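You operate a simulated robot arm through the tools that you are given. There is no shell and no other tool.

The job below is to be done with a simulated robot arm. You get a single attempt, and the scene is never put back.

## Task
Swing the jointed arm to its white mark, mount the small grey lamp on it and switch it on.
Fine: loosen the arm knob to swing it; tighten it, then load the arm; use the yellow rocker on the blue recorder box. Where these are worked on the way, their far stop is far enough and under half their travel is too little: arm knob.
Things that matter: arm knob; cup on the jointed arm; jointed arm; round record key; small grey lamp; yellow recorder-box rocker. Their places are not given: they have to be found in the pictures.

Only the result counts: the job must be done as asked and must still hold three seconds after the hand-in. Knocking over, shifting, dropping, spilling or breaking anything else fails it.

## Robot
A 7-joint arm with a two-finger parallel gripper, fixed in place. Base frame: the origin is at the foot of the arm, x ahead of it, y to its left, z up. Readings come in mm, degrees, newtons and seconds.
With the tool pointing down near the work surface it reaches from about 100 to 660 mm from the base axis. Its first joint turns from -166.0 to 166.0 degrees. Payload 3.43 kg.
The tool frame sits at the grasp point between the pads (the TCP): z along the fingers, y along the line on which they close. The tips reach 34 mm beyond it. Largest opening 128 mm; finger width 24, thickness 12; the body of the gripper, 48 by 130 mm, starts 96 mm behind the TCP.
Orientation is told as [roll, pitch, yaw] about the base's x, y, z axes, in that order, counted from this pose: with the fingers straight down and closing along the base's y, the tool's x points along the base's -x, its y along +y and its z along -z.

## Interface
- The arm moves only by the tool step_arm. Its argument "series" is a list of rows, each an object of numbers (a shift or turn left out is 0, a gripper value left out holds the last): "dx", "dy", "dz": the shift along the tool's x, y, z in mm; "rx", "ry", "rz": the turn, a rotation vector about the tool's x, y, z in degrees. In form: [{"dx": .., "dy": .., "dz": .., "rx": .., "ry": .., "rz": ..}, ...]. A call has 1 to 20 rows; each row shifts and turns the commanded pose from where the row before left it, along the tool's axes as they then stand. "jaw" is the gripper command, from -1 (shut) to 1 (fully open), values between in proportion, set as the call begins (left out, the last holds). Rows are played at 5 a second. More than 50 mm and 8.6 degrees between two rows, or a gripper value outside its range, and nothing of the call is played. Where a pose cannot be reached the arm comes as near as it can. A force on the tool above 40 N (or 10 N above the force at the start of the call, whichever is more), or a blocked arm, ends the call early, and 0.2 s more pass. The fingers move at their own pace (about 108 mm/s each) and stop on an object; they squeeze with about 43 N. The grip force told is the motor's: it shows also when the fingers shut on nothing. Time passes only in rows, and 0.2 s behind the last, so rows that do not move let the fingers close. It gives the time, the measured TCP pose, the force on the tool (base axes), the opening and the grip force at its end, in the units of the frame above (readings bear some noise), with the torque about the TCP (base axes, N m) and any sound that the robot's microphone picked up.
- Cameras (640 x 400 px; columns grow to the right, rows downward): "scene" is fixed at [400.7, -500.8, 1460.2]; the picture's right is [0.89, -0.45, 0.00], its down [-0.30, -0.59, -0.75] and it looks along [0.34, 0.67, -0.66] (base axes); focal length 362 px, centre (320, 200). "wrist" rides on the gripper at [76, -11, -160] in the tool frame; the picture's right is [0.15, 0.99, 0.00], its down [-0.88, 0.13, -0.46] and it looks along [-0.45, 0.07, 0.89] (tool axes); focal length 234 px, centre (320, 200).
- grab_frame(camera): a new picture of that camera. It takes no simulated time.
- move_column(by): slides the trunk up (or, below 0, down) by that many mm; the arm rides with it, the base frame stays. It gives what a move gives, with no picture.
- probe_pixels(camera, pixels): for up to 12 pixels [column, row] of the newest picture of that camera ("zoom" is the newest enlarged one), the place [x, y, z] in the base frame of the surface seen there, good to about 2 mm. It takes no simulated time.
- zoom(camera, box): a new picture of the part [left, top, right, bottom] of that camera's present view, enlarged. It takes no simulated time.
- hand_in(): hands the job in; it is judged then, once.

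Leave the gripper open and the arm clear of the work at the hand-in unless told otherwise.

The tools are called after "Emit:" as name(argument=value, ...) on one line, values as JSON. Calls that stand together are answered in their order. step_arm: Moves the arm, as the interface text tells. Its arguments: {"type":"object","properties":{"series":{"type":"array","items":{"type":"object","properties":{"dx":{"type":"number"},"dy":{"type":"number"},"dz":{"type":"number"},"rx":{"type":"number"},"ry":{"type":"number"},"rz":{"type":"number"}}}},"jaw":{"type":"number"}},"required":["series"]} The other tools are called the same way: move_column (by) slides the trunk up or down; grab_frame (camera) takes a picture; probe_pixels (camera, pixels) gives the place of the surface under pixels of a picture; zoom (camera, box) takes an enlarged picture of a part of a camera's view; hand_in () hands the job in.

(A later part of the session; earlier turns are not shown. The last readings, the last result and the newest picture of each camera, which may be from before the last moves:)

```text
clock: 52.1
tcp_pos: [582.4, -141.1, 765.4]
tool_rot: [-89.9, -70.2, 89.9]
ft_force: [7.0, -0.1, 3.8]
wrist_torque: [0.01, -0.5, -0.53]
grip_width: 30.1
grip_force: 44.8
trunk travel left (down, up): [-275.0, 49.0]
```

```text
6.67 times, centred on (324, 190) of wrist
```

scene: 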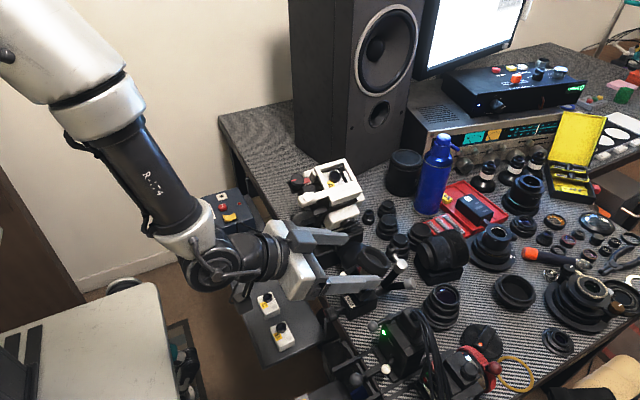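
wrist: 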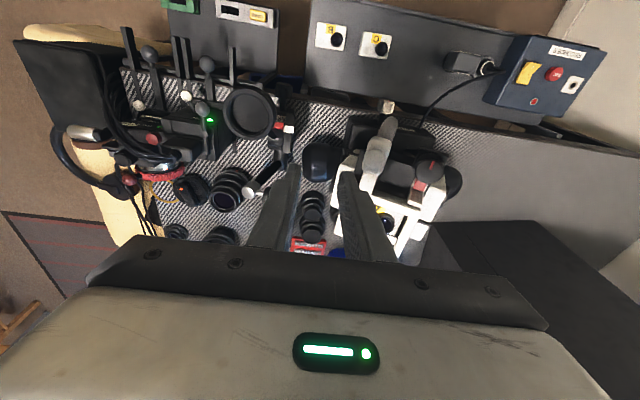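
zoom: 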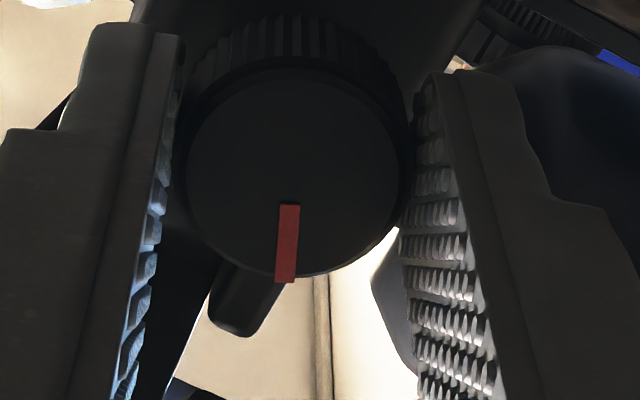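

The knob follows exactly (now about -20°). I continue until torque shows the tight stop.

Emit:
step_arm(series=[{"rz": 6}, {"rz": 6}, {"rz": 6}, {"rz": 5}])

Emit:
step_arm(series=[{"rz": 5}, {"rz": 5}])

Emit:
zoom(camera="wrist", box=[276, 160, 372, 220])

```text
clock: 53.1
tcp_pos: [582.6, -139.2, 766.1]
tool_rot: [89.3, -86.7, -89.2]
ft_force: [5.3, 1.7, 1.1]
wrist_torque: [-0.01, -1.13, -0.51]
grip_width: 30.0
grip_force: 44.4
trunk travel left (down, up): [-275.0, 49.0]
```

```text
clock: 53.7
tcp_pos: [582.1, -138.9, 764.6]
tool_rot: [89.4, -76.8, -89.4]
ft_force: [4.9, 2.6, -1.1]
wrist_torque: [-0.14, -0.09, 0.11]
grip_width: 29.5
grip_force: 45.0
trunk travel left (down, up): [-275.0, 49.0]
```

```text
6.67 times, centred on (324, 190) of wrist
```

zoom: 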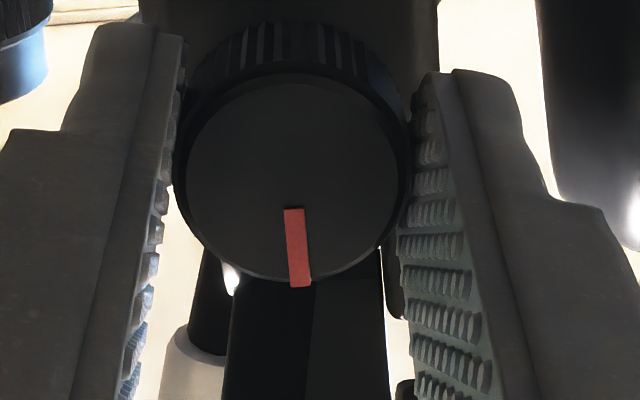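

Torque is beginning (-0.14) and the mark starts to lag. A bit more to be sure it is at the stop.

Emit:
step_arm(series=[{"rz": 4}, {"rz": 4}, {"rz": 4}])

Emit:
zoom(camera="wrist", box=[276, 160, 372, 220])

```text
clock: 54.5
tcp_pos: [582.0, -139.7, 766.4]
tool_rot: [89.8, -64.8, -89.8]
ft_force: [-0.3, 7.2, 0.3]
wrist_torque: [-0.63, 0.17, -0.14]
grip_width: 30.0
grip_force: 45.1
trunk travel left (down, up): [-275.0, 49.0]
```

```text
6.67 times, centred on (324, 190) of wrist
```

zoom: 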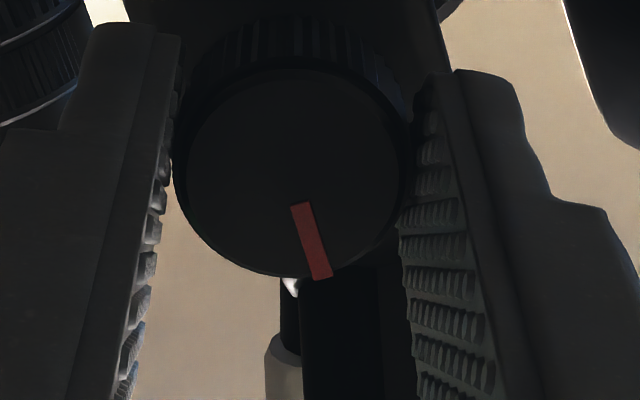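

Torque -0.63 N·m with slip: the knob is tight against its stop. I open and back straight out, then check the arm.

Emit:
step_arm(series=[{}, {}, {"dz": -20}, {"dz": -30}, {"dz": -28}], jaw=-0.3)

Emit:
step_arm(series=[{"rz": -8}, {"rz": -8}, {"rz": -9}])

Emit:
zoom(camera="scene", box=[310, 255, 390, 325])

```text
clock: 55.7
tcp_pos: [502.6, -140.0, 765.7]
tool_rot: [89.9, -64.9, -89.9]
ft_force: [0.3, -0.6, 0.1]
wrist_torque: [-0.03, 0.04, 0.0]
grip_width: 44.7
grip_force: 0.1
trunk travel left (down, up): [-275.0, 49.0]
```

```text
refused: row 3 steps farther than a row can; nothing moved
```

```text
5.71 times, centred on (350, 290) of scene
```

zoom: 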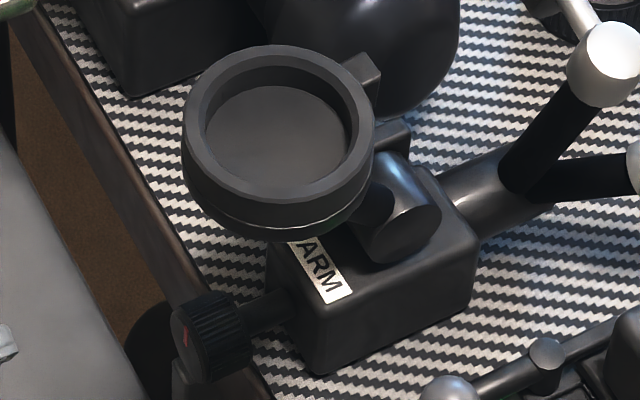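

The arm stays on its mark with the knob tight. I unroll the gripper in legal steps, rise, and tilt back to fingers-down.

Emit:
step_arm(series=[{"rz": -8}, {"rz": -8}, {"rz": -8}, {"rz": -1}, {"dx": -45}, {"dx": -45}, {"dx": -45}, {"dx": -45}, {"dx": -20, "dy": 40}])

Emit:
step_arm(series=[{"dy": 45, "ry": 8}, {"dy": 45, "ry": 8}, {"dy": 45, "ry": 8}, {"dy": 45, "ry": 8}, {"ry": 8}, {"ry": 8}, {"ry": 8}, {"ry": 8}, {"ry": 8}, {"ry": 8}, {"ry": 8}, {"ry": 2}])

Emit:
grab_frame(camera="scene")

```text
clock: 57.7
tcp_pos: [503.6, -100.5, 965.9]
tool_rot: [50.5, -89.9, -50.5]
ft_force: [-0.2, -0.4, -0.7]
wrist_torque: [0.0, 0.0, 0.02]
grip_width: 44.6
grip_force: 0.0
trunk travel left (down, up): [-275.0, 49.0]
```

```text
clock: 60.3
tcp_pos: [504.5, 79.7, 966.5]
tool_rot: [0.0, 0.1, 0.1]
ft_force: [0.1, 0.0, -0.2]
wrist_torque: [0.0, 0.04, 0.0]
grip_width: 44.8
grip_force: 0.1
trunk travel left (down, up): [-275.0, 49.0]
```

```text
taken
```

scene: 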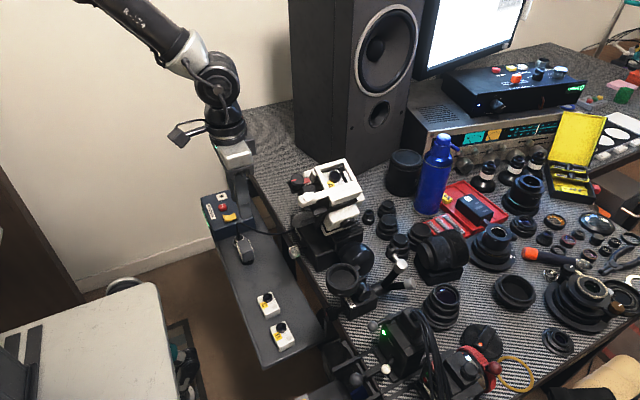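

Fingers point straight down again. I turn the gripper 90° (rz -90) so it will close along x on the lamp, and view the lamp from closer.

Emit:
step_arm(series=[{"rz": -8}, {"rz": -8}, {"rz": -8}, {"rz": -8}, {"rz": -8}, {"rz": -8}, {"rz": -8}, {"rz": -8}, {"rz": -8}, {"rz": -8}, {"rz": -8}, {"rz": -2}])

Emit:
step_arm(series=[{"dx": -35, "dz": 35}, {"dx": -35, "dz": 35}, {"dz": 45}, {"dz": 45}, {"dz": 20}])

Emit:
grab_frame(camera="wrist")

```text
clock: 62.9
tcp_pos: [503.6, 79.4, 966.1]
tool_rot: [0.1, -0.1, 90.1]
ft_force: [0.5, 0.1, -0.3]
wrist_torque: [0.0, -0.01, 0.0]
grip_width: 44.7
grip_force: 0.1
trunk travel left (down, up): [-275.0, 49.0]
```

```text
clock: 64.1
tcp_pos: [503.9, 150.3, 787.1]
tool_rot: [0.0, -0.2, 90.0]
ft_force: [0.7, 0.4, -0.7]
wrist_torque: [-0.03, -0.01, 0.0]
grip_width: 44.8
grip_force: 0.2
trunk travel left (down, up): [-275.0, 49.0]
```

```text
taken
```

wrist: 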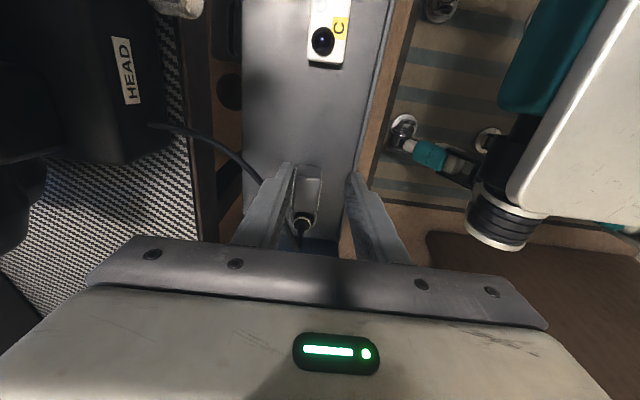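

Emit:
zoom(camera="wrist", box=[240, 140, 400, 240])

Emit:
probe_pixels(camera="zoom", pixels=[[265, 120], [318, 125], [260, 180], [320, 180], [230, 150], [290, 240], [250, 275], [180, 190], [100, 130], [60, 80], [290, 160], [245, 300]])

```text
4.00 times, centred on (320, 190) of wrist
```

zoom: 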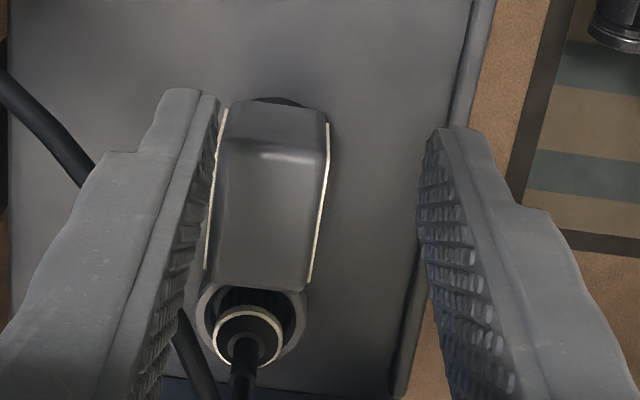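

```text
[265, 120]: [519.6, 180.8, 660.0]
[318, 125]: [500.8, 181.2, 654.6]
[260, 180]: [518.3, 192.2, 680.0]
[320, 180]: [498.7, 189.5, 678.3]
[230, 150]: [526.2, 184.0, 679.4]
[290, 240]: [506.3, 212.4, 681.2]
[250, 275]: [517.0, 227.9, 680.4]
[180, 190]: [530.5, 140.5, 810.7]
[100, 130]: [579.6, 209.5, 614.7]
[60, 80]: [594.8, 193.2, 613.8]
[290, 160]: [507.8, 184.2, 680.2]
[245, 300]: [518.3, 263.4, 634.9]
```

Emit:
probe_pixels(camera="zoom", pixels=[[323, 150], [306, 270], [224, 140], [208, 262], [319, 160], [302, 280], [230, 160], [214, 260], [240, 285], [290, 285], [270, 103], [300, 107]])

Emit:
zoom(camera="scene", box=[220, 220, 284, 270])

```text
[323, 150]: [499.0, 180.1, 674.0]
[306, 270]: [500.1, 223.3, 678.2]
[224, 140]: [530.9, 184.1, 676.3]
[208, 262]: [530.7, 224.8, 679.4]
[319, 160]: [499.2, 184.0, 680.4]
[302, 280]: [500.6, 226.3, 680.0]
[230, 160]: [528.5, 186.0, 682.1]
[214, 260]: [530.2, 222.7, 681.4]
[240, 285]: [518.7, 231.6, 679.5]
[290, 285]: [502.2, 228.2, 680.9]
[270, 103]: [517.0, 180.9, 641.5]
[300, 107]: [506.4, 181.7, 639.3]
```

```text
8.00 times, centred on (252, 245) of scene
```

zoom: 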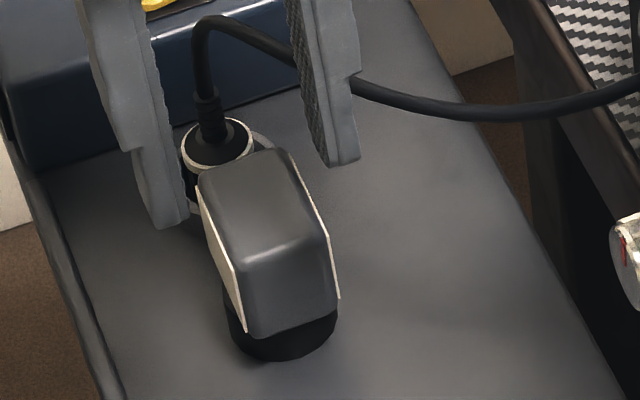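

I probe the lamp's black foot and the cable in this scene zoom.

Emit:
probe_pixels(camera="zoom", pixels=[[232, 315], [240, 335], [260, 350], [285, 357], [310, 350], [330, 330], [335, 310], [230, 290], [210, 70], [215, 22], [260, 40], [420, 105]])

Emit:
probe_pixels(camera="zoom", pixels=[[232, 325], [270, 340], [300, 340], [325, 320], [240, 300], [250, 370], [320, 360], [200, 130], [240, 150], [192, 160], [500, 112], [380, 90]])

```text
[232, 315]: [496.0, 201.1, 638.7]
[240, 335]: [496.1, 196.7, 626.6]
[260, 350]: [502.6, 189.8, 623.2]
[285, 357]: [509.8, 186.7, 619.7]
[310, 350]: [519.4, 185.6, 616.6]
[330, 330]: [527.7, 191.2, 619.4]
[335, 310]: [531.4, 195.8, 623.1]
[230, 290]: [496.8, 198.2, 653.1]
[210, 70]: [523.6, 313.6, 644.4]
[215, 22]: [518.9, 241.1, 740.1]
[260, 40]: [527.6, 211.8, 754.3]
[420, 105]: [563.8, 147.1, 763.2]
```

```text
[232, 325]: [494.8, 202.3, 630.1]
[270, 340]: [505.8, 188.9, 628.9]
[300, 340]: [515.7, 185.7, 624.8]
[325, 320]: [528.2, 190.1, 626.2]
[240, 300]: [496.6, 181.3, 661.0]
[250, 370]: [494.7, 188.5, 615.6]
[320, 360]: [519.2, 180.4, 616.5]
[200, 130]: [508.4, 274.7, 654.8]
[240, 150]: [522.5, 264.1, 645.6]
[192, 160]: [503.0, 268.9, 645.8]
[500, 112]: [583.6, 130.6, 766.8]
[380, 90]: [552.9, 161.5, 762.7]
```

The foot is round: centre ≈(514.5,205.5), radius ≈20, concentric with the head. But the plug's cable seems to arch over the lamp's +x side at z≈740–765. I check the cable path from the wrist view.

Emit:
zoom(camera="wrist", box=[140, 100, 340, 250])

Emit:
probe_pixels(camera="zoom", pixels=[[50, 85], [110, 88], [170, 100], [220, 115], [270, 145], [300, 165], [330, 190], [350, 205], [440, 350], [450, 380], [505, 370], [500, 390]])

```text
2.67 times, centred on (240, 175) of wrist
```

zoom: 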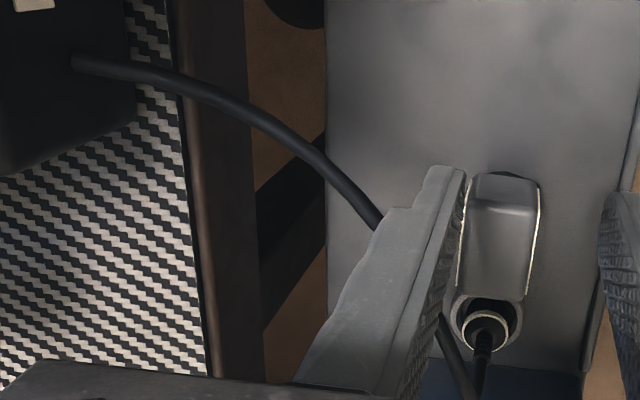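

```text
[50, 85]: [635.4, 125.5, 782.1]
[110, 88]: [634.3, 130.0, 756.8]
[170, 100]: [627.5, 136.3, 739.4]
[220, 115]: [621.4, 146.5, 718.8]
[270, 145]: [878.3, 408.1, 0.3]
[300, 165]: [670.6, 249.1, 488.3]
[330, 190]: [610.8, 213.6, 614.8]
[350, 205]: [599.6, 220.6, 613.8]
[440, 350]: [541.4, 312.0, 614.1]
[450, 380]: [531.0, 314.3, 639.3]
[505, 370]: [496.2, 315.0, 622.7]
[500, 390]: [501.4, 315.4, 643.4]
```

My pixels missed the cable; I probe it again along its visible centre line.

Emit:
probe_pixels(camera="zoom", pixels=[[100, 67], [150, 75], [200, 91], [245, 112], [290, 143], [325, 173], [350, 198], [370, 217], [442, 325], [450, 345], [462, 372], [482, 375]])

```text
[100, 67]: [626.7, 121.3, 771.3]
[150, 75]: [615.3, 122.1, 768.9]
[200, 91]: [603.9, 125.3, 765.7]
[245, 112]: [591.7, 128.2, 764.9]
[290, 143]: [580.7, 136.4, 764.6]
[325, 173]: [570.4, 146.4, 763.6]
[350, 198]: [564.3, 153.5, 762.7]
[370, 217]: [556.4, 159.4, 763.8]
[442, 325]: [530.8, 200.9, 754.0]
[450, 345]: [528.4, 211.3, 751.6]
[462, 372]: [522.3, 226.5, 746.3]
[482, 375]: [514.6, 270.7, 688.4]
```

Confirmed: the cable crosses over the lamp's +x edge at z≈750, so a vertical pick would snag it. Instead I'll come from the robot side with the tool pitched -45°, closing along y on the lamp's end faces, and slide the lamp back out (-x) beneath the cable. First straight up, then yaw back and pitch.

Emit:
step_arm(series=[{"dz": -40}, {"dz": -40}, {"dz": -40}, {"dz": -40}, {"rz": 8}, {"rz": 8}, {"rz": 8}, {"rz": 8}, {"rz": 8}, {"rz": 8}, {"rz": 8}, {"rz": 8}, {"rz": 8}, {"rz": 8}, {"rz": 8}, {"rz": 2}])

Emit:
step_arm(series=[{"dx": 45, "dy": 20}, {"dx": 45, "dy": 20}, {"dx": 30, "dy": 15}, {"ry": -8}, {"ry": -8}, {"ry": -8}, {"ry": -8}, {"ry": -8}, {"ry": -5}], jaw=0.15)

```text
clock: 67.5
tcp_pos: [502.5, 149.8, 945.8]
tool_rot: [0.2, 0.1, 0.0]
ft_force: [0.1, -0.5, -0.4]
wrist_torque: [-0.01, 0.04, -0.03]
grip_width: 44.9
grip_force: 0.1
trunk travel left (down, up): [-275.0, 49.0]
```

```text
clock: 69.5
tcp_pos: [384.6, 203.8, 946.2]
tool_rot: [0.1, -45.1, -0.1]
ft_force: [-0.1, 0.3, -0.4]
wrist_torque: [0.0, 0.02, -0.02]
grip_width: 73.4
grip_force: 0.0
trunk travel left (down, up): [-275.0, 49.0]
```

Pitch is -45°. I move to the pre-approach point (400,206,777) in front of the lamp.

Emit:
step_arm(series=[{"dx": 27.2, "dz": 32.6, "dy": 2}, {"dx": 27.2, "dz": 32.6}, {"dx": 27.2, "dz": 32.6}, {"dx": 27, "dz": 32.6}])

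Emit:
grab_frame(camera="wrist")

Emit:
grab_frame(camera="scene")

```text
clock: 70.5
tcp_pos: [399.9, 207.3, 776.7]
tool_rot: [0.1, -45.0, -0.1]
ft_force: [0.7, 0.3, 0.0]
wrist_torque: [0.0, -0.01, -0.02]
grip_width: 73.6
grip_force: 0.1
trunk travel left (down, up): [-275.0, 49.0]
```

```text
taken
```

wrist: 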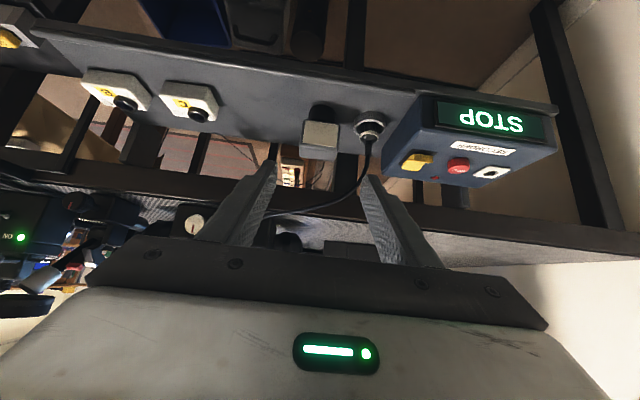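

```text
taken
```

scene: 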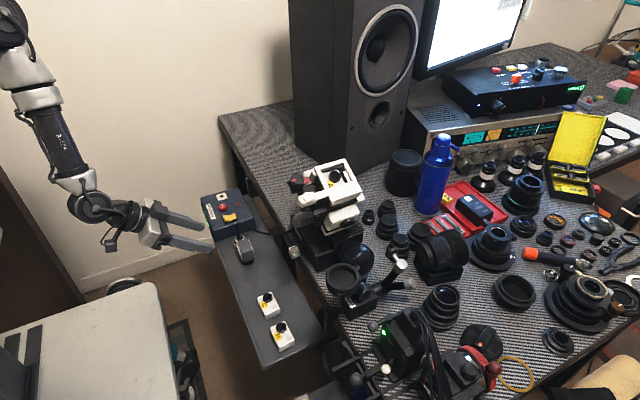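

Path looks clear: the +y finger will pass under the cable's rise and short of the plug. I narrow the jaw to 64 mm and advance 100 mm, then check.

Emit:
step_arm(series=[{"dy": -1}, {"dz": 35}, {"dz": 35}, {"dz": 30}], jaw=0.0)

Emit:
zoom(camera="wrist", box=[230, 70, 422, 220])

Emit:
zoom(camera="scene", box=[190, 190, 310, 290])

```text
clock: 71.5
tcp_pos: [470.9, 207.2, 705.9]
tool_rot: [0.1, -45.0, -0.1]
ft_force: [0.5, 0.1, 0.8]
wrist_torque: [0.01, 0.02, -0.01]
grip_width: 63.8
grip_force: 0.0
trunk travel left (down, up): [-275.0, 49.0]
```

```text
2.67 times, centred on (326, 145) of wrist
```

zoom: 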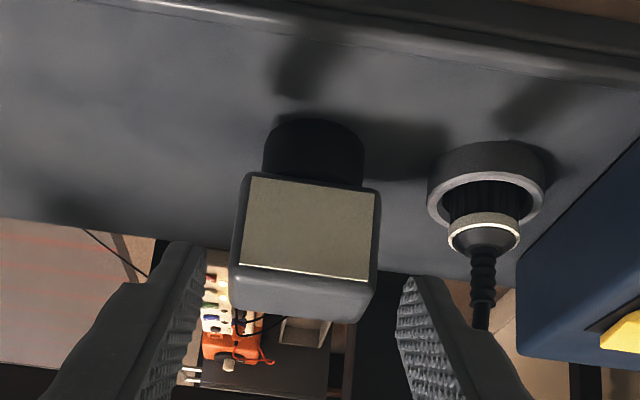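

```text
4.00 times, centred on (250, 240) of scene
```

zoom: 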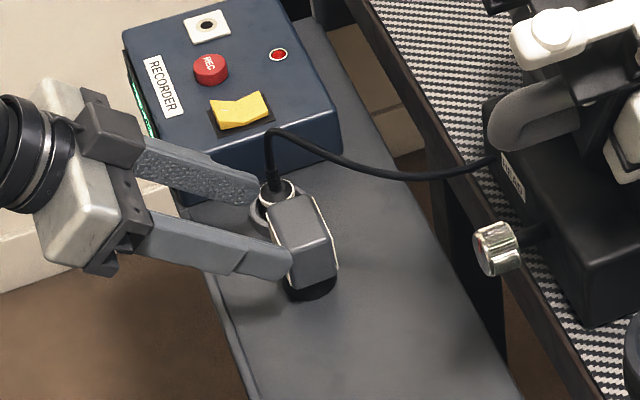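

Fingers flank the lamp centred. I probe the lamp's edges once more before the final advance.

Emit:
zoom(camera="wrist", box=[230, 70, 422, 220])

Emit:
probe_pixels(camera="zoom", pixels=[[242, 230], [375, 240], [240, 290], [370, 300], [255, 180], [370, 190], [310, 280], [300, 310], [275, 150], [358, 160], [315, 125], [315, 175]])

```text
2.67 times, centred on (326, 145) of wrist
```

zoom: 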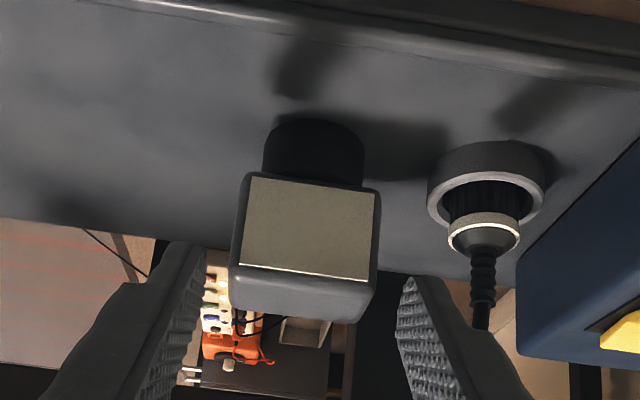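

```text
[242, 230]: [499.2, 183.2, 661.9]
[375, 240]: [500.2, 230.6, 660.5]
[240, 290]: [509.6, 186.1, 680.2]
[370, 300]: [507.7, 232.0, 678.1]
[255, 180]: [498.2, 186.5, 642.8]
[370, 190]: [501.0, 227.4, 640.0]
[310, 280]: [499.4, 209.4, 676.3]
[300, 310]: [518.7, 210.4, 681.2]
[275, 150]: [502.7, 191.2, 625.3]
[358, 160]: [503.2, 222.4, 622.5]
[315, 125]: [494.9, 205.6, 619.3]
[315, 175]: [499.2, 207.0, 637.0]
```

Lamp centre y≈207, head z 640–682 — aligned. I advance the last 60 mm and close.

Emit:
step_arm(series=[{"dz": 25}, {"dz": 20}, {"dz": 15}])

Emit:
step_arm(series=[{}, {}], jaw=-1)

Emit:
zoom(camera="scene", box=[190, 190, 310, 290])

Emit:
zoom(camera="wrist", box=[230, 70, 422, 220])

```text
clock: 72.3
tcp_pos: [512.8, 205.3, 662.9]
tool_rot: [0.0, -44.9, 0.0]
ft_force: [0.4, -0.1, 0.4]
wrist_torque: [0.0, 0.01, 0.0]
grip_width: 64.0
grip_force: 0.0
trunk travel left (down, up): [-275.0, 49.0]
```

```text
clock: 72.9
tcp_pos: [511.7, 206.4, 663.4]
tool_rot: [0.1, -44.9, 0.0]
ft_force: [0.1, -0.5, -0.1]
wrist_torque: [0.03, -0.04, 0.02]
grip_width: 51.5
grip_force: 43.2
trunk travel left (down, up): [-275.0, 49.0]
```

```text
4.00 times, centred on (250, 240) of scene
```

zoom: 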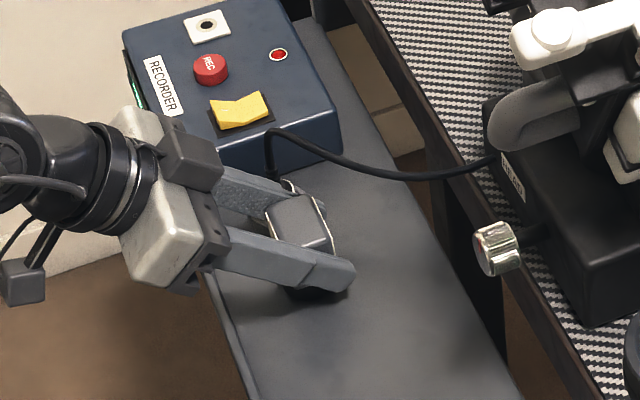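

```text
2.67 times, centred on (326, 145) of wrist
```

zoom: 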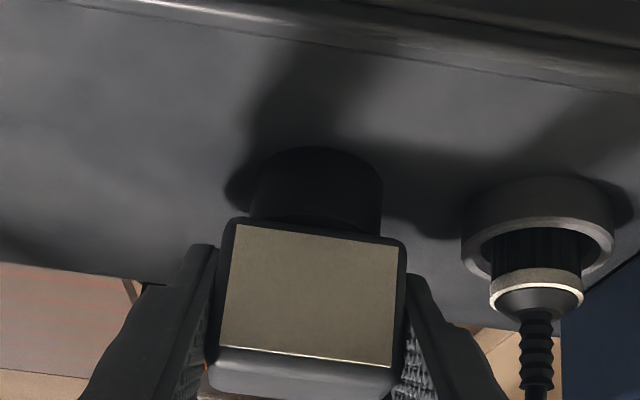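

Gripped (51.5 mm, 43 N). I lift 12 mm straight up, then check it follows.

Emit:
step_arm(series=[{"dx": -4.2, "dz": -4.2}, {"dx": -4.3, "dz": -4.3}, {"dx": 12, "dz": -12}, {"dx": 12.7, "dz": -12.7}])

Emit:
zoom(camera="scene", box=[190, 190, 310, 290])

Emit:
zoom(camera="wrist", box=[230, 70, 422, 220])

```text
clock: 73.9
tcp_pos: [477.4, 206.6, 676.1]
tool_rot: [0.2, -45.0, -0.1]
ft_force: [-0.2, 0.0, -1.6]
wrist_torque: [0.05, -0.01, 0.02]
grip_width: 51.6
grip_force: 43.0
trunk travel left (down, up): [-275.0, 49.0]
```

```text
4.00 times, centred on (250, 240) of scene
```

zoom: 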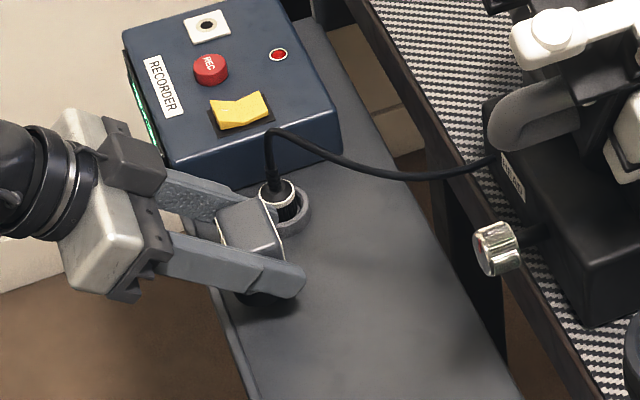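

```text
2.67 times, centred on (326, 145) of wrist
```

zoom: 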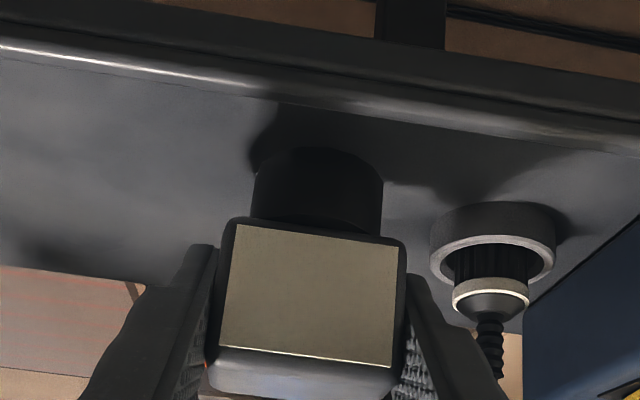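

The lamp came along cleanly from under the cable. Now I rise diagonally and then straight up to about z≈1010.

Emit:
step_arm(series=[{"dx": -25, "dz": -38}, {"dx": -25, "dz": -38}, {"dx": -31, "dz": -31}, {"dx": -31, "dz": -31}, {"dx": -31, "dz": -31}, {"dx": -31, "dz": -31}, {"dx": -31, "dz": -31}, {"dx": -20, "dz": -20}])

Emit:
grab_frame(camera="scene")

```text
clock: 75.7
tcp_pos: [459.8, 206.3, 1012.2]
tool_rot: [0.1, -44.9, -0.1]
ft_force: [0.5, -0.4, -3.4]
wrist_torque: [-0.03, -0.03, 0.0]
grip_width: 51.4
grip_force: 42.7
trunk travel left (down, up): [-275.0, 49.0]
```

```text
taken
```

scene: 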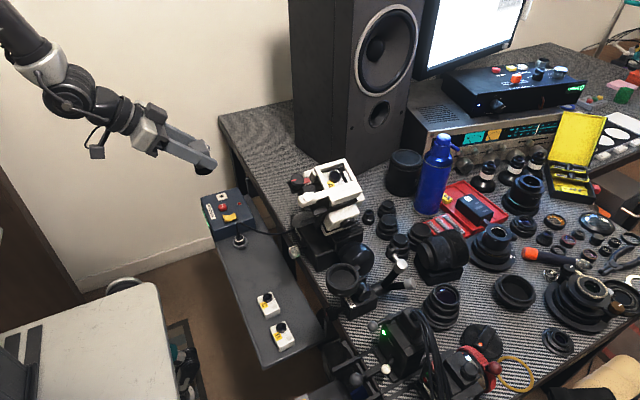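

The lamp is held at (460,206,1012). Before carrying it over, I measure the cup's centre and floor again from the scene camera.

Emit:
zoom(camera="scene", box=[320, 255, 368, 300])

Emit:
probe_pixels(camera="zoom", pixels=[[175, 180], [200, 235], [260, 275], [330, 290], [400, 275], [455, 225], [460, 160], [420, 105], [350, 80], [280, 80], [220, 110], [320, 180]])

```text
8.89 times, centred on (344, 278) of scene
```

zoom: 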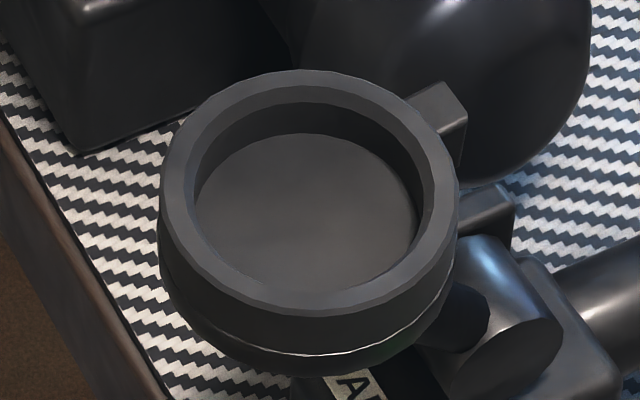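

```text
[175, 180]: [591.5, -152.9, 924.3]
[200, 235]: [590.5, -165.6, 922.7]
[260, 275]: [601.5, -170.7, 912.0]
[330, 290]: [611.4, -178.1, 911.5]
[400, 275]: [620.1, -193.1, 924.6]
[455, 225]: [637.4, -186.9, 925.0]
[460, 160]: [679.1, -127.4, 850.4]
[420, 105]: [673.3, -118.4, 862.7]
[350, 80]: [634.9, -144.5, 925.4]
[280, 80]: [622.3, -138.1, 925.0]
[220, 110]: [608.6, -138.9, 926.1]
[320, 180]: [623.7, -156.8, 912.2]
```

Emit:
probe_pixels(camera="zoom", pixels=[[180, 200], [446, 190], [310, 88], [320, 302], [225, 272], [415, 268], [408, 122], [208, 128], [205, 190], [425, 200], [310, 140], [310, 280]])

Emit:
probe_pixels(camera="zoom", pixels=[[168, 205], [453, 190], [312, 76], [322, 309], [195, 200], [436, 195], [310, 100], [318, 294], [250, 240], [380, 250], [250, 170], [380, 170]])

```text
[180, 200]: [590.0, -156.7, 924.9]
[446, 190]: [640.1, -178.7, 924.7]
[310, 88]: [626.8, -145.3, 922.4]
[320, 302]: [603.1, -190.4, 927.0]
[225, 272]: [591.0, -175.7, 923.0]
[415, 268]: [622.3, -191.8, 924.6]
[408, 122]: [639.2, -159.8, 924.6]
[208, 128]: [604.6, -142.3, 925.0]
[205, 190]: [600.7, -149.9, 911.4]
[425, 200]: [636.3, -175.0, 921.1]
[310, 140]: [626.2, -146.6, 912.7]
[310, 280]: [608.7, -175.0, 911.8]
```

```text
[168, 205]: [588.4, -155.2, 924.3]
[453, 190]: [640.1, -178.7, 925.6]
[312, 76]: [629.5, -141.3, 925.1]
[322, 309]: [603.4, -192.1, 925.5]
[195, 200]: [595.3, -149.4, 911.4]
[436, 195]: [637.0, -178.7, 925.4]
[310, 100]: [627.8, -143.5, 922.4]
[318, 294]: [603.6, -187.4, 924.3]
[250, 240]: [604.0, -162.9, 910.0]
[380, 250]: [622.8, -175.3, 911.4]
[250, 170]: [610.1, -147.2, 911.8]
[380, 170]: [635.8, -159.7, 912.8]
```

Scene gives cup centre ≈(615,-167), wrist view gave (615,-163.5), and the gripped TCP sat at y≈-164; I'll use (615,-164), rim z≈923–925, floor ≈911.5. I measure the held lamp's foot relative to the TCP through the wrist camera.

Emit:
zoom(camera="wrist", box=[230, 70, 422, 220])

Emit:
probe_pixels(camera="zoom", pixels=[[258, 180], [380, 190], [318, 150], [318, 200], [265, 200], [370, 210], [290, 158], [350, 160], [230, 240], [400, 255], [310, 300], [320, 165]])

Emit:
zoom(camera="scene", box=[130, 100, 250, 200])

```text
2.67 times, centred on (326, 145) of wrist
```

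zoom: 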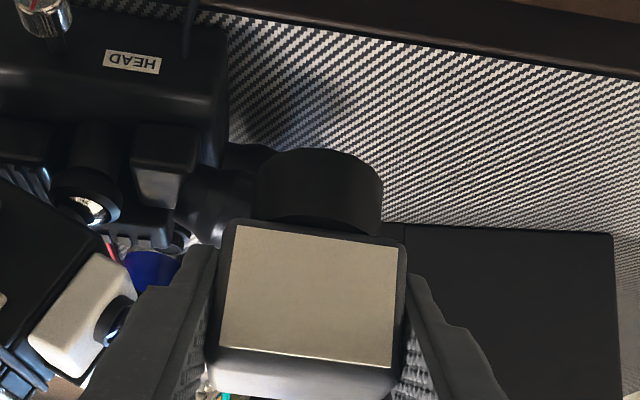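

```text
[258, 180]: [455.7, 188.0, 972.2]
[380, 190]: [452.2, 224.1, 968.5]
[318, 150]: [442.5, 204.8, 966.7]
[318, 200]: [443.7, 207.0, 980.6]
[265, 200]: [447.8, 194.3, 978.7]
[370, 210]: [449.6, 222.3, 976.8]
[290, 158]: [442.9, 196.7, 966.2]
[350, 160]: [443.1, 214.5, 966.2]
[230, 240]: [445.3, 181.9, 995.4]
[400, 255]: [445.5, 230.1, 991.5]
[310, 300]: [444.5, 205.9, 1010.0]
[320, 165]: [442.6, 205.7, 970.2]
```

```text
4.00 times, centred on (190, 150) of scene
```

zoom: 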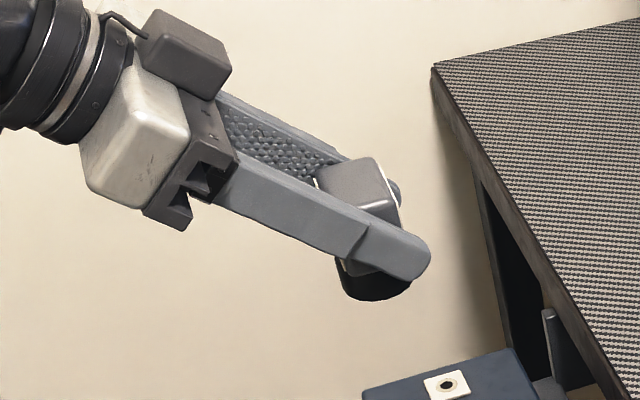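

Foot centre is about (+2.5, 0) from the TCP, bottom ≈48 mm below it. Target TCP for placing: (612.5,-164,~960). I traverse in y at x≈460, then approach to hover above the cup.

Emit:
step_arm(series=[{"dy": -34}, {"dy": -34}, {"dy": -34}, {"dy": -34}, {"dy": -34}, {"dy": -34}, {"dy": -34}, {"dy": -34}, {"dy": -34}, {"dy": -34}, {"dy": -30}])

Emit:
step_arm(series=[{"dx": -21.2, "dz": 21.2}, {"dx": -21.2, "dz": 21.2}, {"dx": -21.2, "dz": 21.2}, {"dx": -21.2, "dz": 21.2}])

Emit:
grab_frame(camera="scene")

Emit:
zoom(camera="wrist", box=[230, 70, 422, 220])

```text
clock: 78.1
tcp_pos: [467.8, -163.6, 1012.0]
tool_rot: [0.2, -45.0, -0.1]
ft_force: [0.1, 0.0, -2.6]
wrist_torque: [0.01, -0.02, 0.02]
grip_width: 51.7
grip_force: 43.1
out of reach, approached as far as the arm can: row 5
trunk travel left (down, up): [-275.0, 49.0]
```

```text
clock: 79.1
tcp_pos: [586.8, -164.0, 1010.9]
tool_rot: [0.1, -45.1, -0.1]
ft_force: [-0.3, 0.9, -1.6]
wrist_torque: [0.01, 0.0, 0.04]
grip_width: 51.6
grip_force: 42.8
trunk travel left (down, up): [-275.0, 49.0]
```

```text
taken
```

scene: 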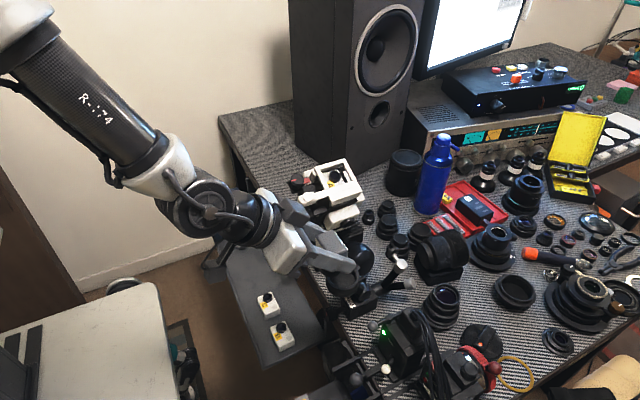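

```text
2.67 times, centred on (326, 145) of wrist
```

zoom: 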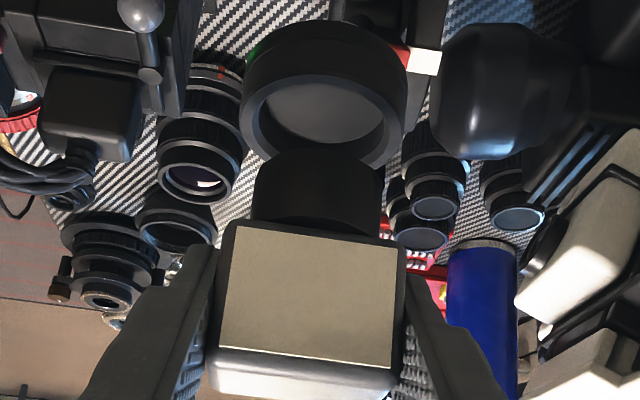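

Hovering just short of the cup. I probe the cup rim and the foot in the same wrist view for relative alignment.

Emit:
probe_pixels(camera="zoom", pixels=[[253, 110], [397, 115], [325, 75], [270, 90], [380, 92], [260, 135], [390, 150], [325, 110], [258, 185], [380, 190], [318, 155], [340, 100]])

Emit:
zoom(camera="scene", box=[300, 220, 396, 300])

```text
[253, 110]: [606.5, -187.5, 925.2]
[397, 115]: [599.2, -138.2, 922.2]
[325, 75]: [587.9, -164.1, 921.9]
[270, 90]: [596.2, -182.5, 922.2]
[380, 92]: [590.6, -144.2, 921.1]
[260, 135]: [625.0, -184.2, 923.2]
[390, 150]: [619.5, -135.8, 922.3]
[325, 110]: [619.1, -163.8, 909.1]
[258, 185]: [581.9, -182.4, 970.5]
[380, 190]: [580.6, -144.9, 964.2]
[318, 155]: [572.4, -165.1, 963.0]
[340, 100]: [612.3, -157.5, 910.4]
```

```text
5.00 times, centred on (348, 260) of scene
```

zoom: 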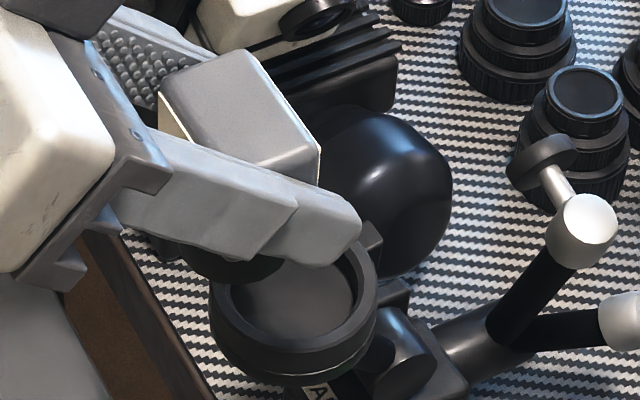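

Relative to each other: foot centre ≈(591,-164), cup centre ≈(615,-162.5). I move +23.5 in x, +1.2 in y, and down to leave the foot ~6 mm above the rim.

Emit:
step_arm(series=[{"dx": -16.6, "dz": 16.6, "dy": 1.2}, {"dx": 12, "dz": 12}, {"dx": 11.3, "dz": 11.3}])

Emit:
zoom(camera="scene", box=[310, 235, 390, 300])

Emit:
zoom(camera="wrist", box=[230, 70, 422, 220])

```text
clock: 79.9
tcp_pos: [609.6, -161.9, 978.0]
tool_rot: [0.1, -44.9, -0.1]
ft_force: [0.1, -0.3, -1.6]
wrist_torque: [0.01, 0.03, 0.01]
grip_width: 51.4
grip_force: 43.0
trunk travel left (down, up): [-275.0, 49.0]
```

```text
6.15 times, centred on (350, 268) of scene
```

zoom: 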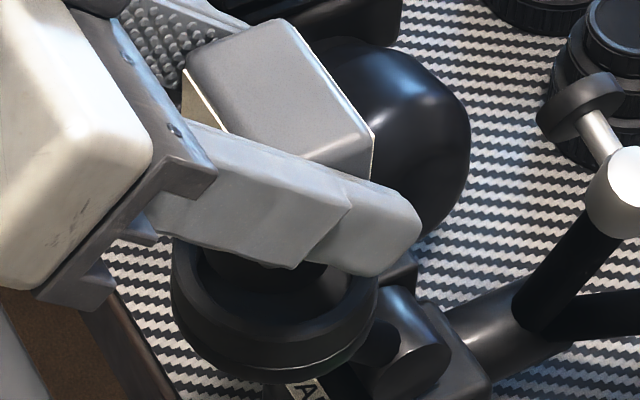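

```text
2.67 times, centred on (326, 145) of wrist
```

zoom: 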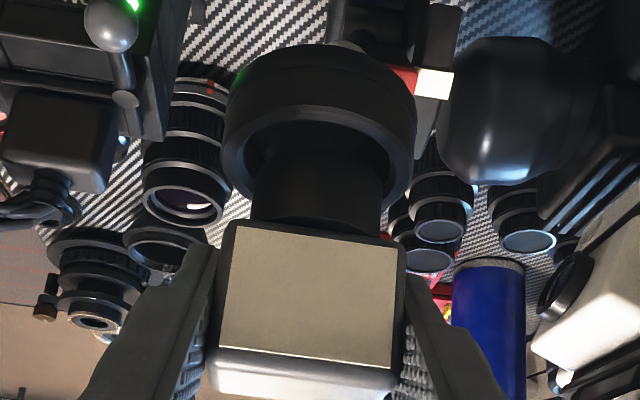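

The foot is over the cup. I zoom closer in both views to check centring.

Emit:
zoom(camera="wrist", box=[305, 85, 401, 160])

Emit:
probe_pixels(camera="zoom", pixels=[[240, 95], [200, 85], [80, 130], [390, 150], [240, 175], [120, 210], [350, 215], [240, 205], [60, 150], [410, 160], [300, 110], [150, 110]])

Emit:
zoom(camera="scene", box=[326, 265, 366, 295])

```text
5.33 times, centred on (353, 122) of wrist
```

zoom: 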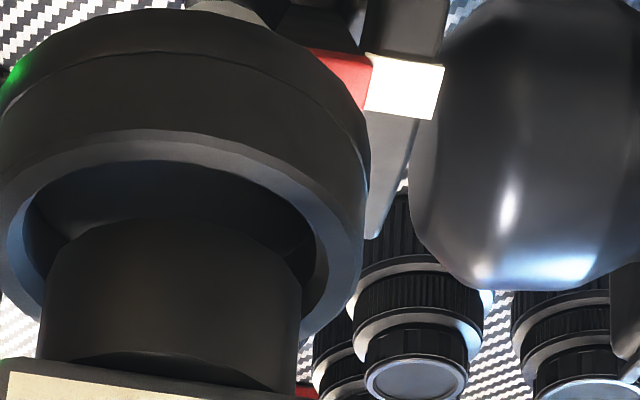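

```text
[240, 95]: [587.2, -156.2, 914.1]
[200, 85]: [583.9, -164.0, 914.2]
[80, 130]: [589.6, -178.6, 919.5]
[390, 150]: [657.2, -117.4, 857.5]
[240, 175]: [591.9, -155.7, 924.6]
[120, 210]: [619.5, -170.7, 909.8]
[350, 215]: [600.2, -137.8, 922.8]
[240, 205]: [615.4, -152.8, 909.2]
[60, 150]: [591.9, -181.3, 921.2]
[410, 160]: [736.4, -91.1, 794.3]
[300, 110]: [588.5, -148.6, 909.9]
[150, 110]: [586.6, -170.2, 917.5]
```

```text
13.33 times, centred on (346, 280) of scene
```

zoom: 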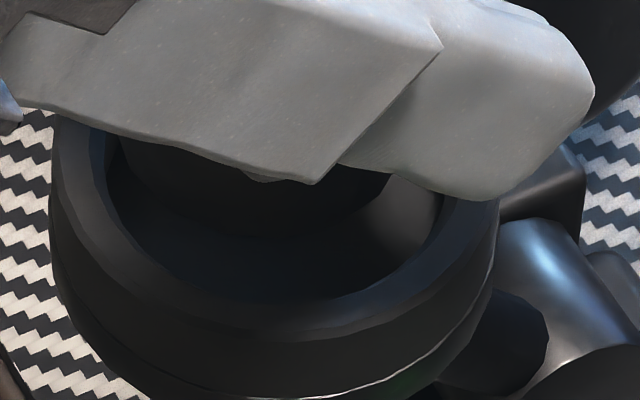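

Emit:
zoom(camera="wrist", box=[305, 85, 401, 160])

Emit:
probe_pixels(camera="zoom", pixels=[[170, 230], [170, 260], [170, 300], [70, 270], [280, 280], [110, 250], [230, 255], [160, 150], [160, 138], [160, 158], [40, 200], [310, 215]])

```text
5.33 times, centred on (353, 122) of wrist
```

zoom: 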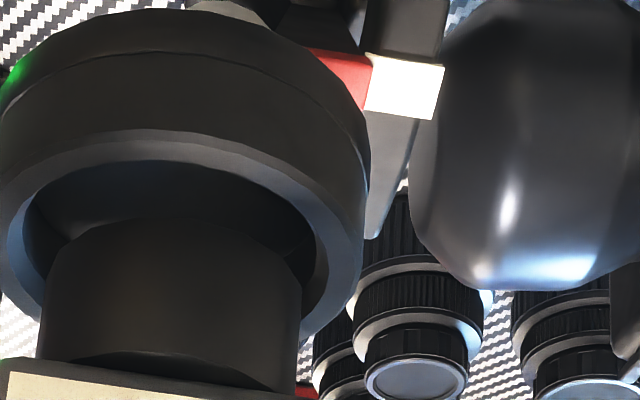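

```text
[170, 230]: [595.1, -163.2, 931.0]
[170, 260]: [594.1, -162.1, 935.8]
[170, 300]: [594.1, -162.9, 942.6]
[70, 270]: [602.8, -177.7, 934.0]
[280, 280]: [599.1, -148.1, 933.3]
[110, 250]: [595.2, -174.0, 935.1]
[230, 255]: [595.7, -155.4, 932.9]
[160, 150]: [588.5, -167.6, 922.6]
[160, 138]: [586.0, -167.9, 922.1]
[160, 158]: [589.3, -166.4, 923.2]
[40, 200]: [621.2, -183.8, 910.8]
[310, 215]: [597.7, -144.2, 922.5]
```

Foot front is at x≈594.3 (centre 614.3,-163) with ~4 mm gap to the rim's inner edge: centred. Foot bottom ≈929.5, floor ≈911. I lower 16 mm slowly, then feel for contact.

Emit:
step_arm(series=[{"dx": 2.83, "dz": 2.83}, {"dx": 2.83, "dz": 2.83}, {"dx": 2.83, "dz": 2.83}, {"dx": 2.83, "dz": 2.83}])

Emit:
zoom(camera="wrist", box=[305, 85, 401, 160])

Emit:
zoom(camera="scene", box=[310, 235, 390, 300])

```text
clock: 80.9
tcp_pos: [610.2, -162.3, 960.9]
tool_rot: [0.1, -44.9, 0.0]
ft_force: [0.5, -0.6, -2.0]
wrist_torque: [0.02, 0.03, -0.01]
grip_width: 51.7
grip_force: 42.7
trunk travel left (down, up): [-275.0, 49.0]
```

```text
5.33 times, centred on (353, 122) of wrist
```

zoom: 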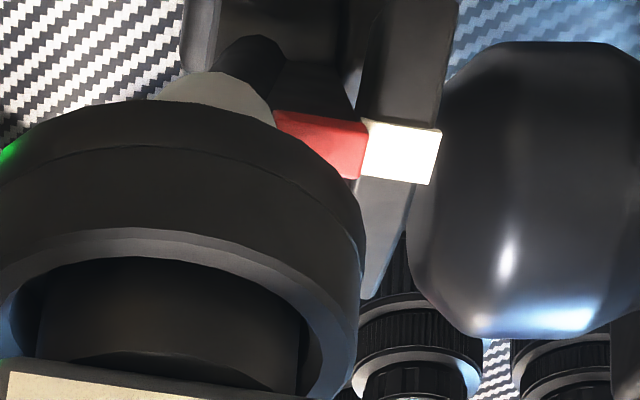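

```text
6.15 times, centred on (350, 268) of scene
```

zoom: 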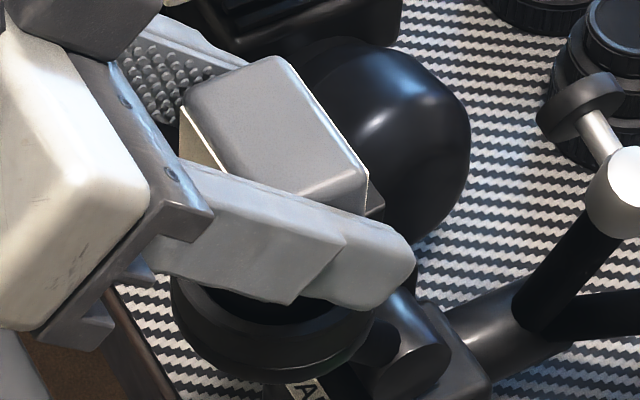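

The foot has entered the cup without touching. I lower 1 mm at a time until contact shows.

Emit:
step_arm(series=[{"dx": 0.71, "dz": 0.71}, {"dx": 0.71, "dz": 0.71}])

Emit:
step_arm(series=[{"dx": 0.71, "dz": 0.71}])

```text
clock: 81.5
tcp_pos: [609.9, -163.6, 960.0]
tool_rot: [0.1, -44.8, -0.1]
ft_force: [-0.6, -0.1, -1.7]
wrist_torque: [0.03, 0.0, 0.01]
grip_width: 51.4
grip_force: 42.8
trunk travel left (down, up): [-275.0, 49.0]
```

```text
clock: 81.9
tcp_pos: [609.8, -162.6, 959.7]
tool_rot: [0.0, -44.9, -0.1]
ft_force: [0.6, 0.4, -2.5]
wrist_torque: [0.02, 0.0, 0.02]
grip_width: 51.7
grip_force: 43.0
trunk travel left (down, up): [-275.0, 49.0]
```

No contact yet. Continuing.

Emit:
step_arm(series=[{"dx": 0.71, "dz": 0.71}])

Emit:
step_arm(series=[{"dx": 0.71, "dz": 0.71}])

Emit:
step_arm(series=[{"dx": 0.5, "dz": 0.5}])

```text
clock: 82.3
tcp_pos: [610.1, -163.1, 958.1]
tool_rot: [0.0, -44.9, 0.0]
ft_force: [1.0, -0.3, -1.5]
wrist_torque: [-0.02, 0.02, -0.02]
grip_width: 51.6
grip_force: 43.1
trunk travel left (down, up): [-275.0, 49.0]
```

```text
clock: 82.7
tcp_pos: [609.0, -163.1, 958.6]
tool_rot: [0.1, -45.0, -0.2]
ft_force: [-1.1, -0.5, 1.2]
wrist_torque: [-0.03, 0.0, 0.01]
grip_width: 51.7
grip_force: 43.0
trunk travel left (down, up): [-275.0, 49.0]
```

```text
clock: 83.1
tcp_pos: [610.3, -162.2, 957.8]
tool_rot: [0.1, -45.2, -0.1]
ft_force: [-3.0, -1.5, 6.6]
wrist_torque: [-0.06, -0.01, -0.01]
grip_width: 51.7
grip_force: 43.1
trunk travel left (down, up): [-275.0, 49.0]
```

Contact: force rose to +6.6 N, the foot sits on the cup floor. I open the fingers to ~64 mm and look.

Emit:
step_arm(series=[{}, {}], jaw=0.0)

Emit:
zoom(camera="wrist", box=[230, 70, 422, 220])

Emit:
zoom(camera="scene", box=[310, 235, 390, 300])

```text
clock: 83.7
tcp_pos: [609.2, -163.2, 956.5]
tool_rot: [0.1, -44.9, -0.1]
ft_force: [0.2, -0.4, -0.3]
wrist_torque: [0.0, 0.02, 0.02]
grip_width: 64.0
grip_force: 0.1
trunk travel left (down, up): [-275.0, 49.0]
```

```text
2.67 times, centred on (326, 145) of wrist
```

zoom: 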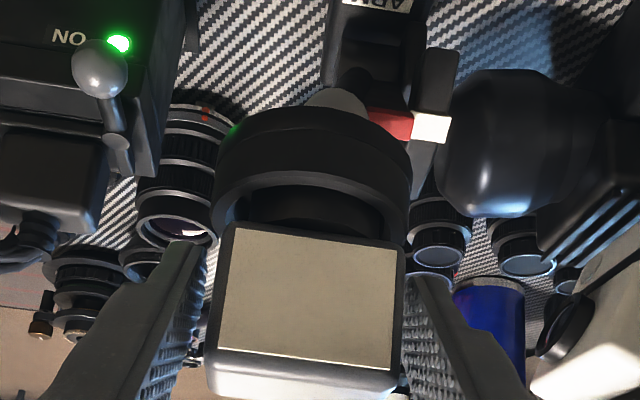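

```text
6.15 times, centred on (350, 268) of scene
```

zoom: 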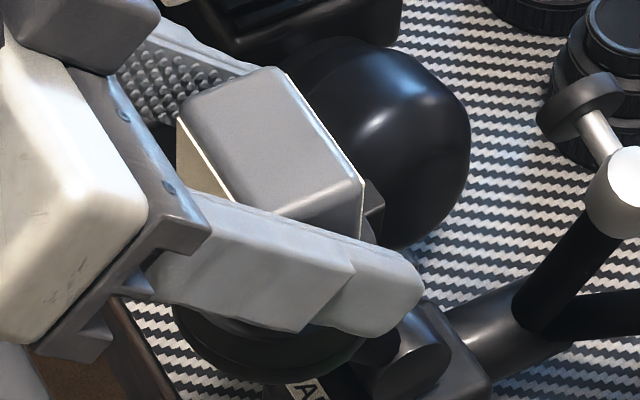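

The lamp stands in the cup. I retreat along the tool axis (back and up) in a straight line.

Emit:
step_arm(series=[{"dz": -20}, {"dz": -35}, {"dz": -45}, {"dz": -45}])

Emit:
grab_frame(camera="scene")

Emit:
zoom(camera="scene", box=[310, 235, 390, 325])

Emit:
zoom(camera="wrist", box=[250, 70, 400, 200])

```text
clock: 84.7
tcp_pos: [506.7, -162.7, 1059.9]
tool_rot: [0.1, -44.9, -0.1]
ft_force: [0.5, 0.4, -0.5]
wrist_torque: [0.0, 0.0, -0.01]
grip_width: 63.7
grip_force: 0.0
trunk travel left (down, up): [-275.0, 49.0]
```

```text
taken
```

scene: 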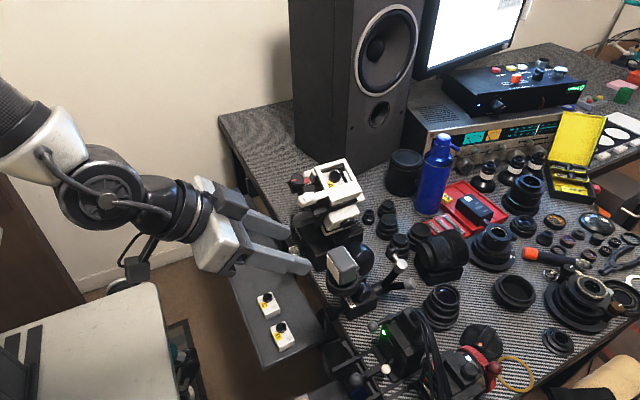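

```text
4.44 times, centred on (350, 280) of scene
```

zoom: 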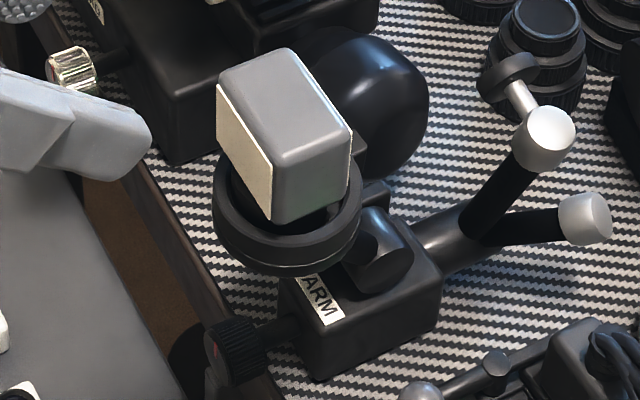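

```text
3.08 times, centred on (325, 135) of wrist
```

zoom: 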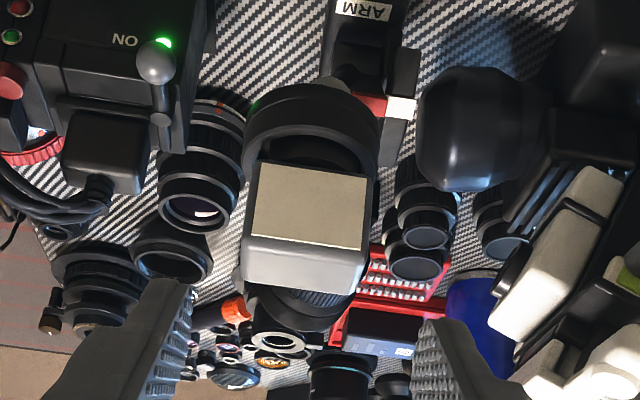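

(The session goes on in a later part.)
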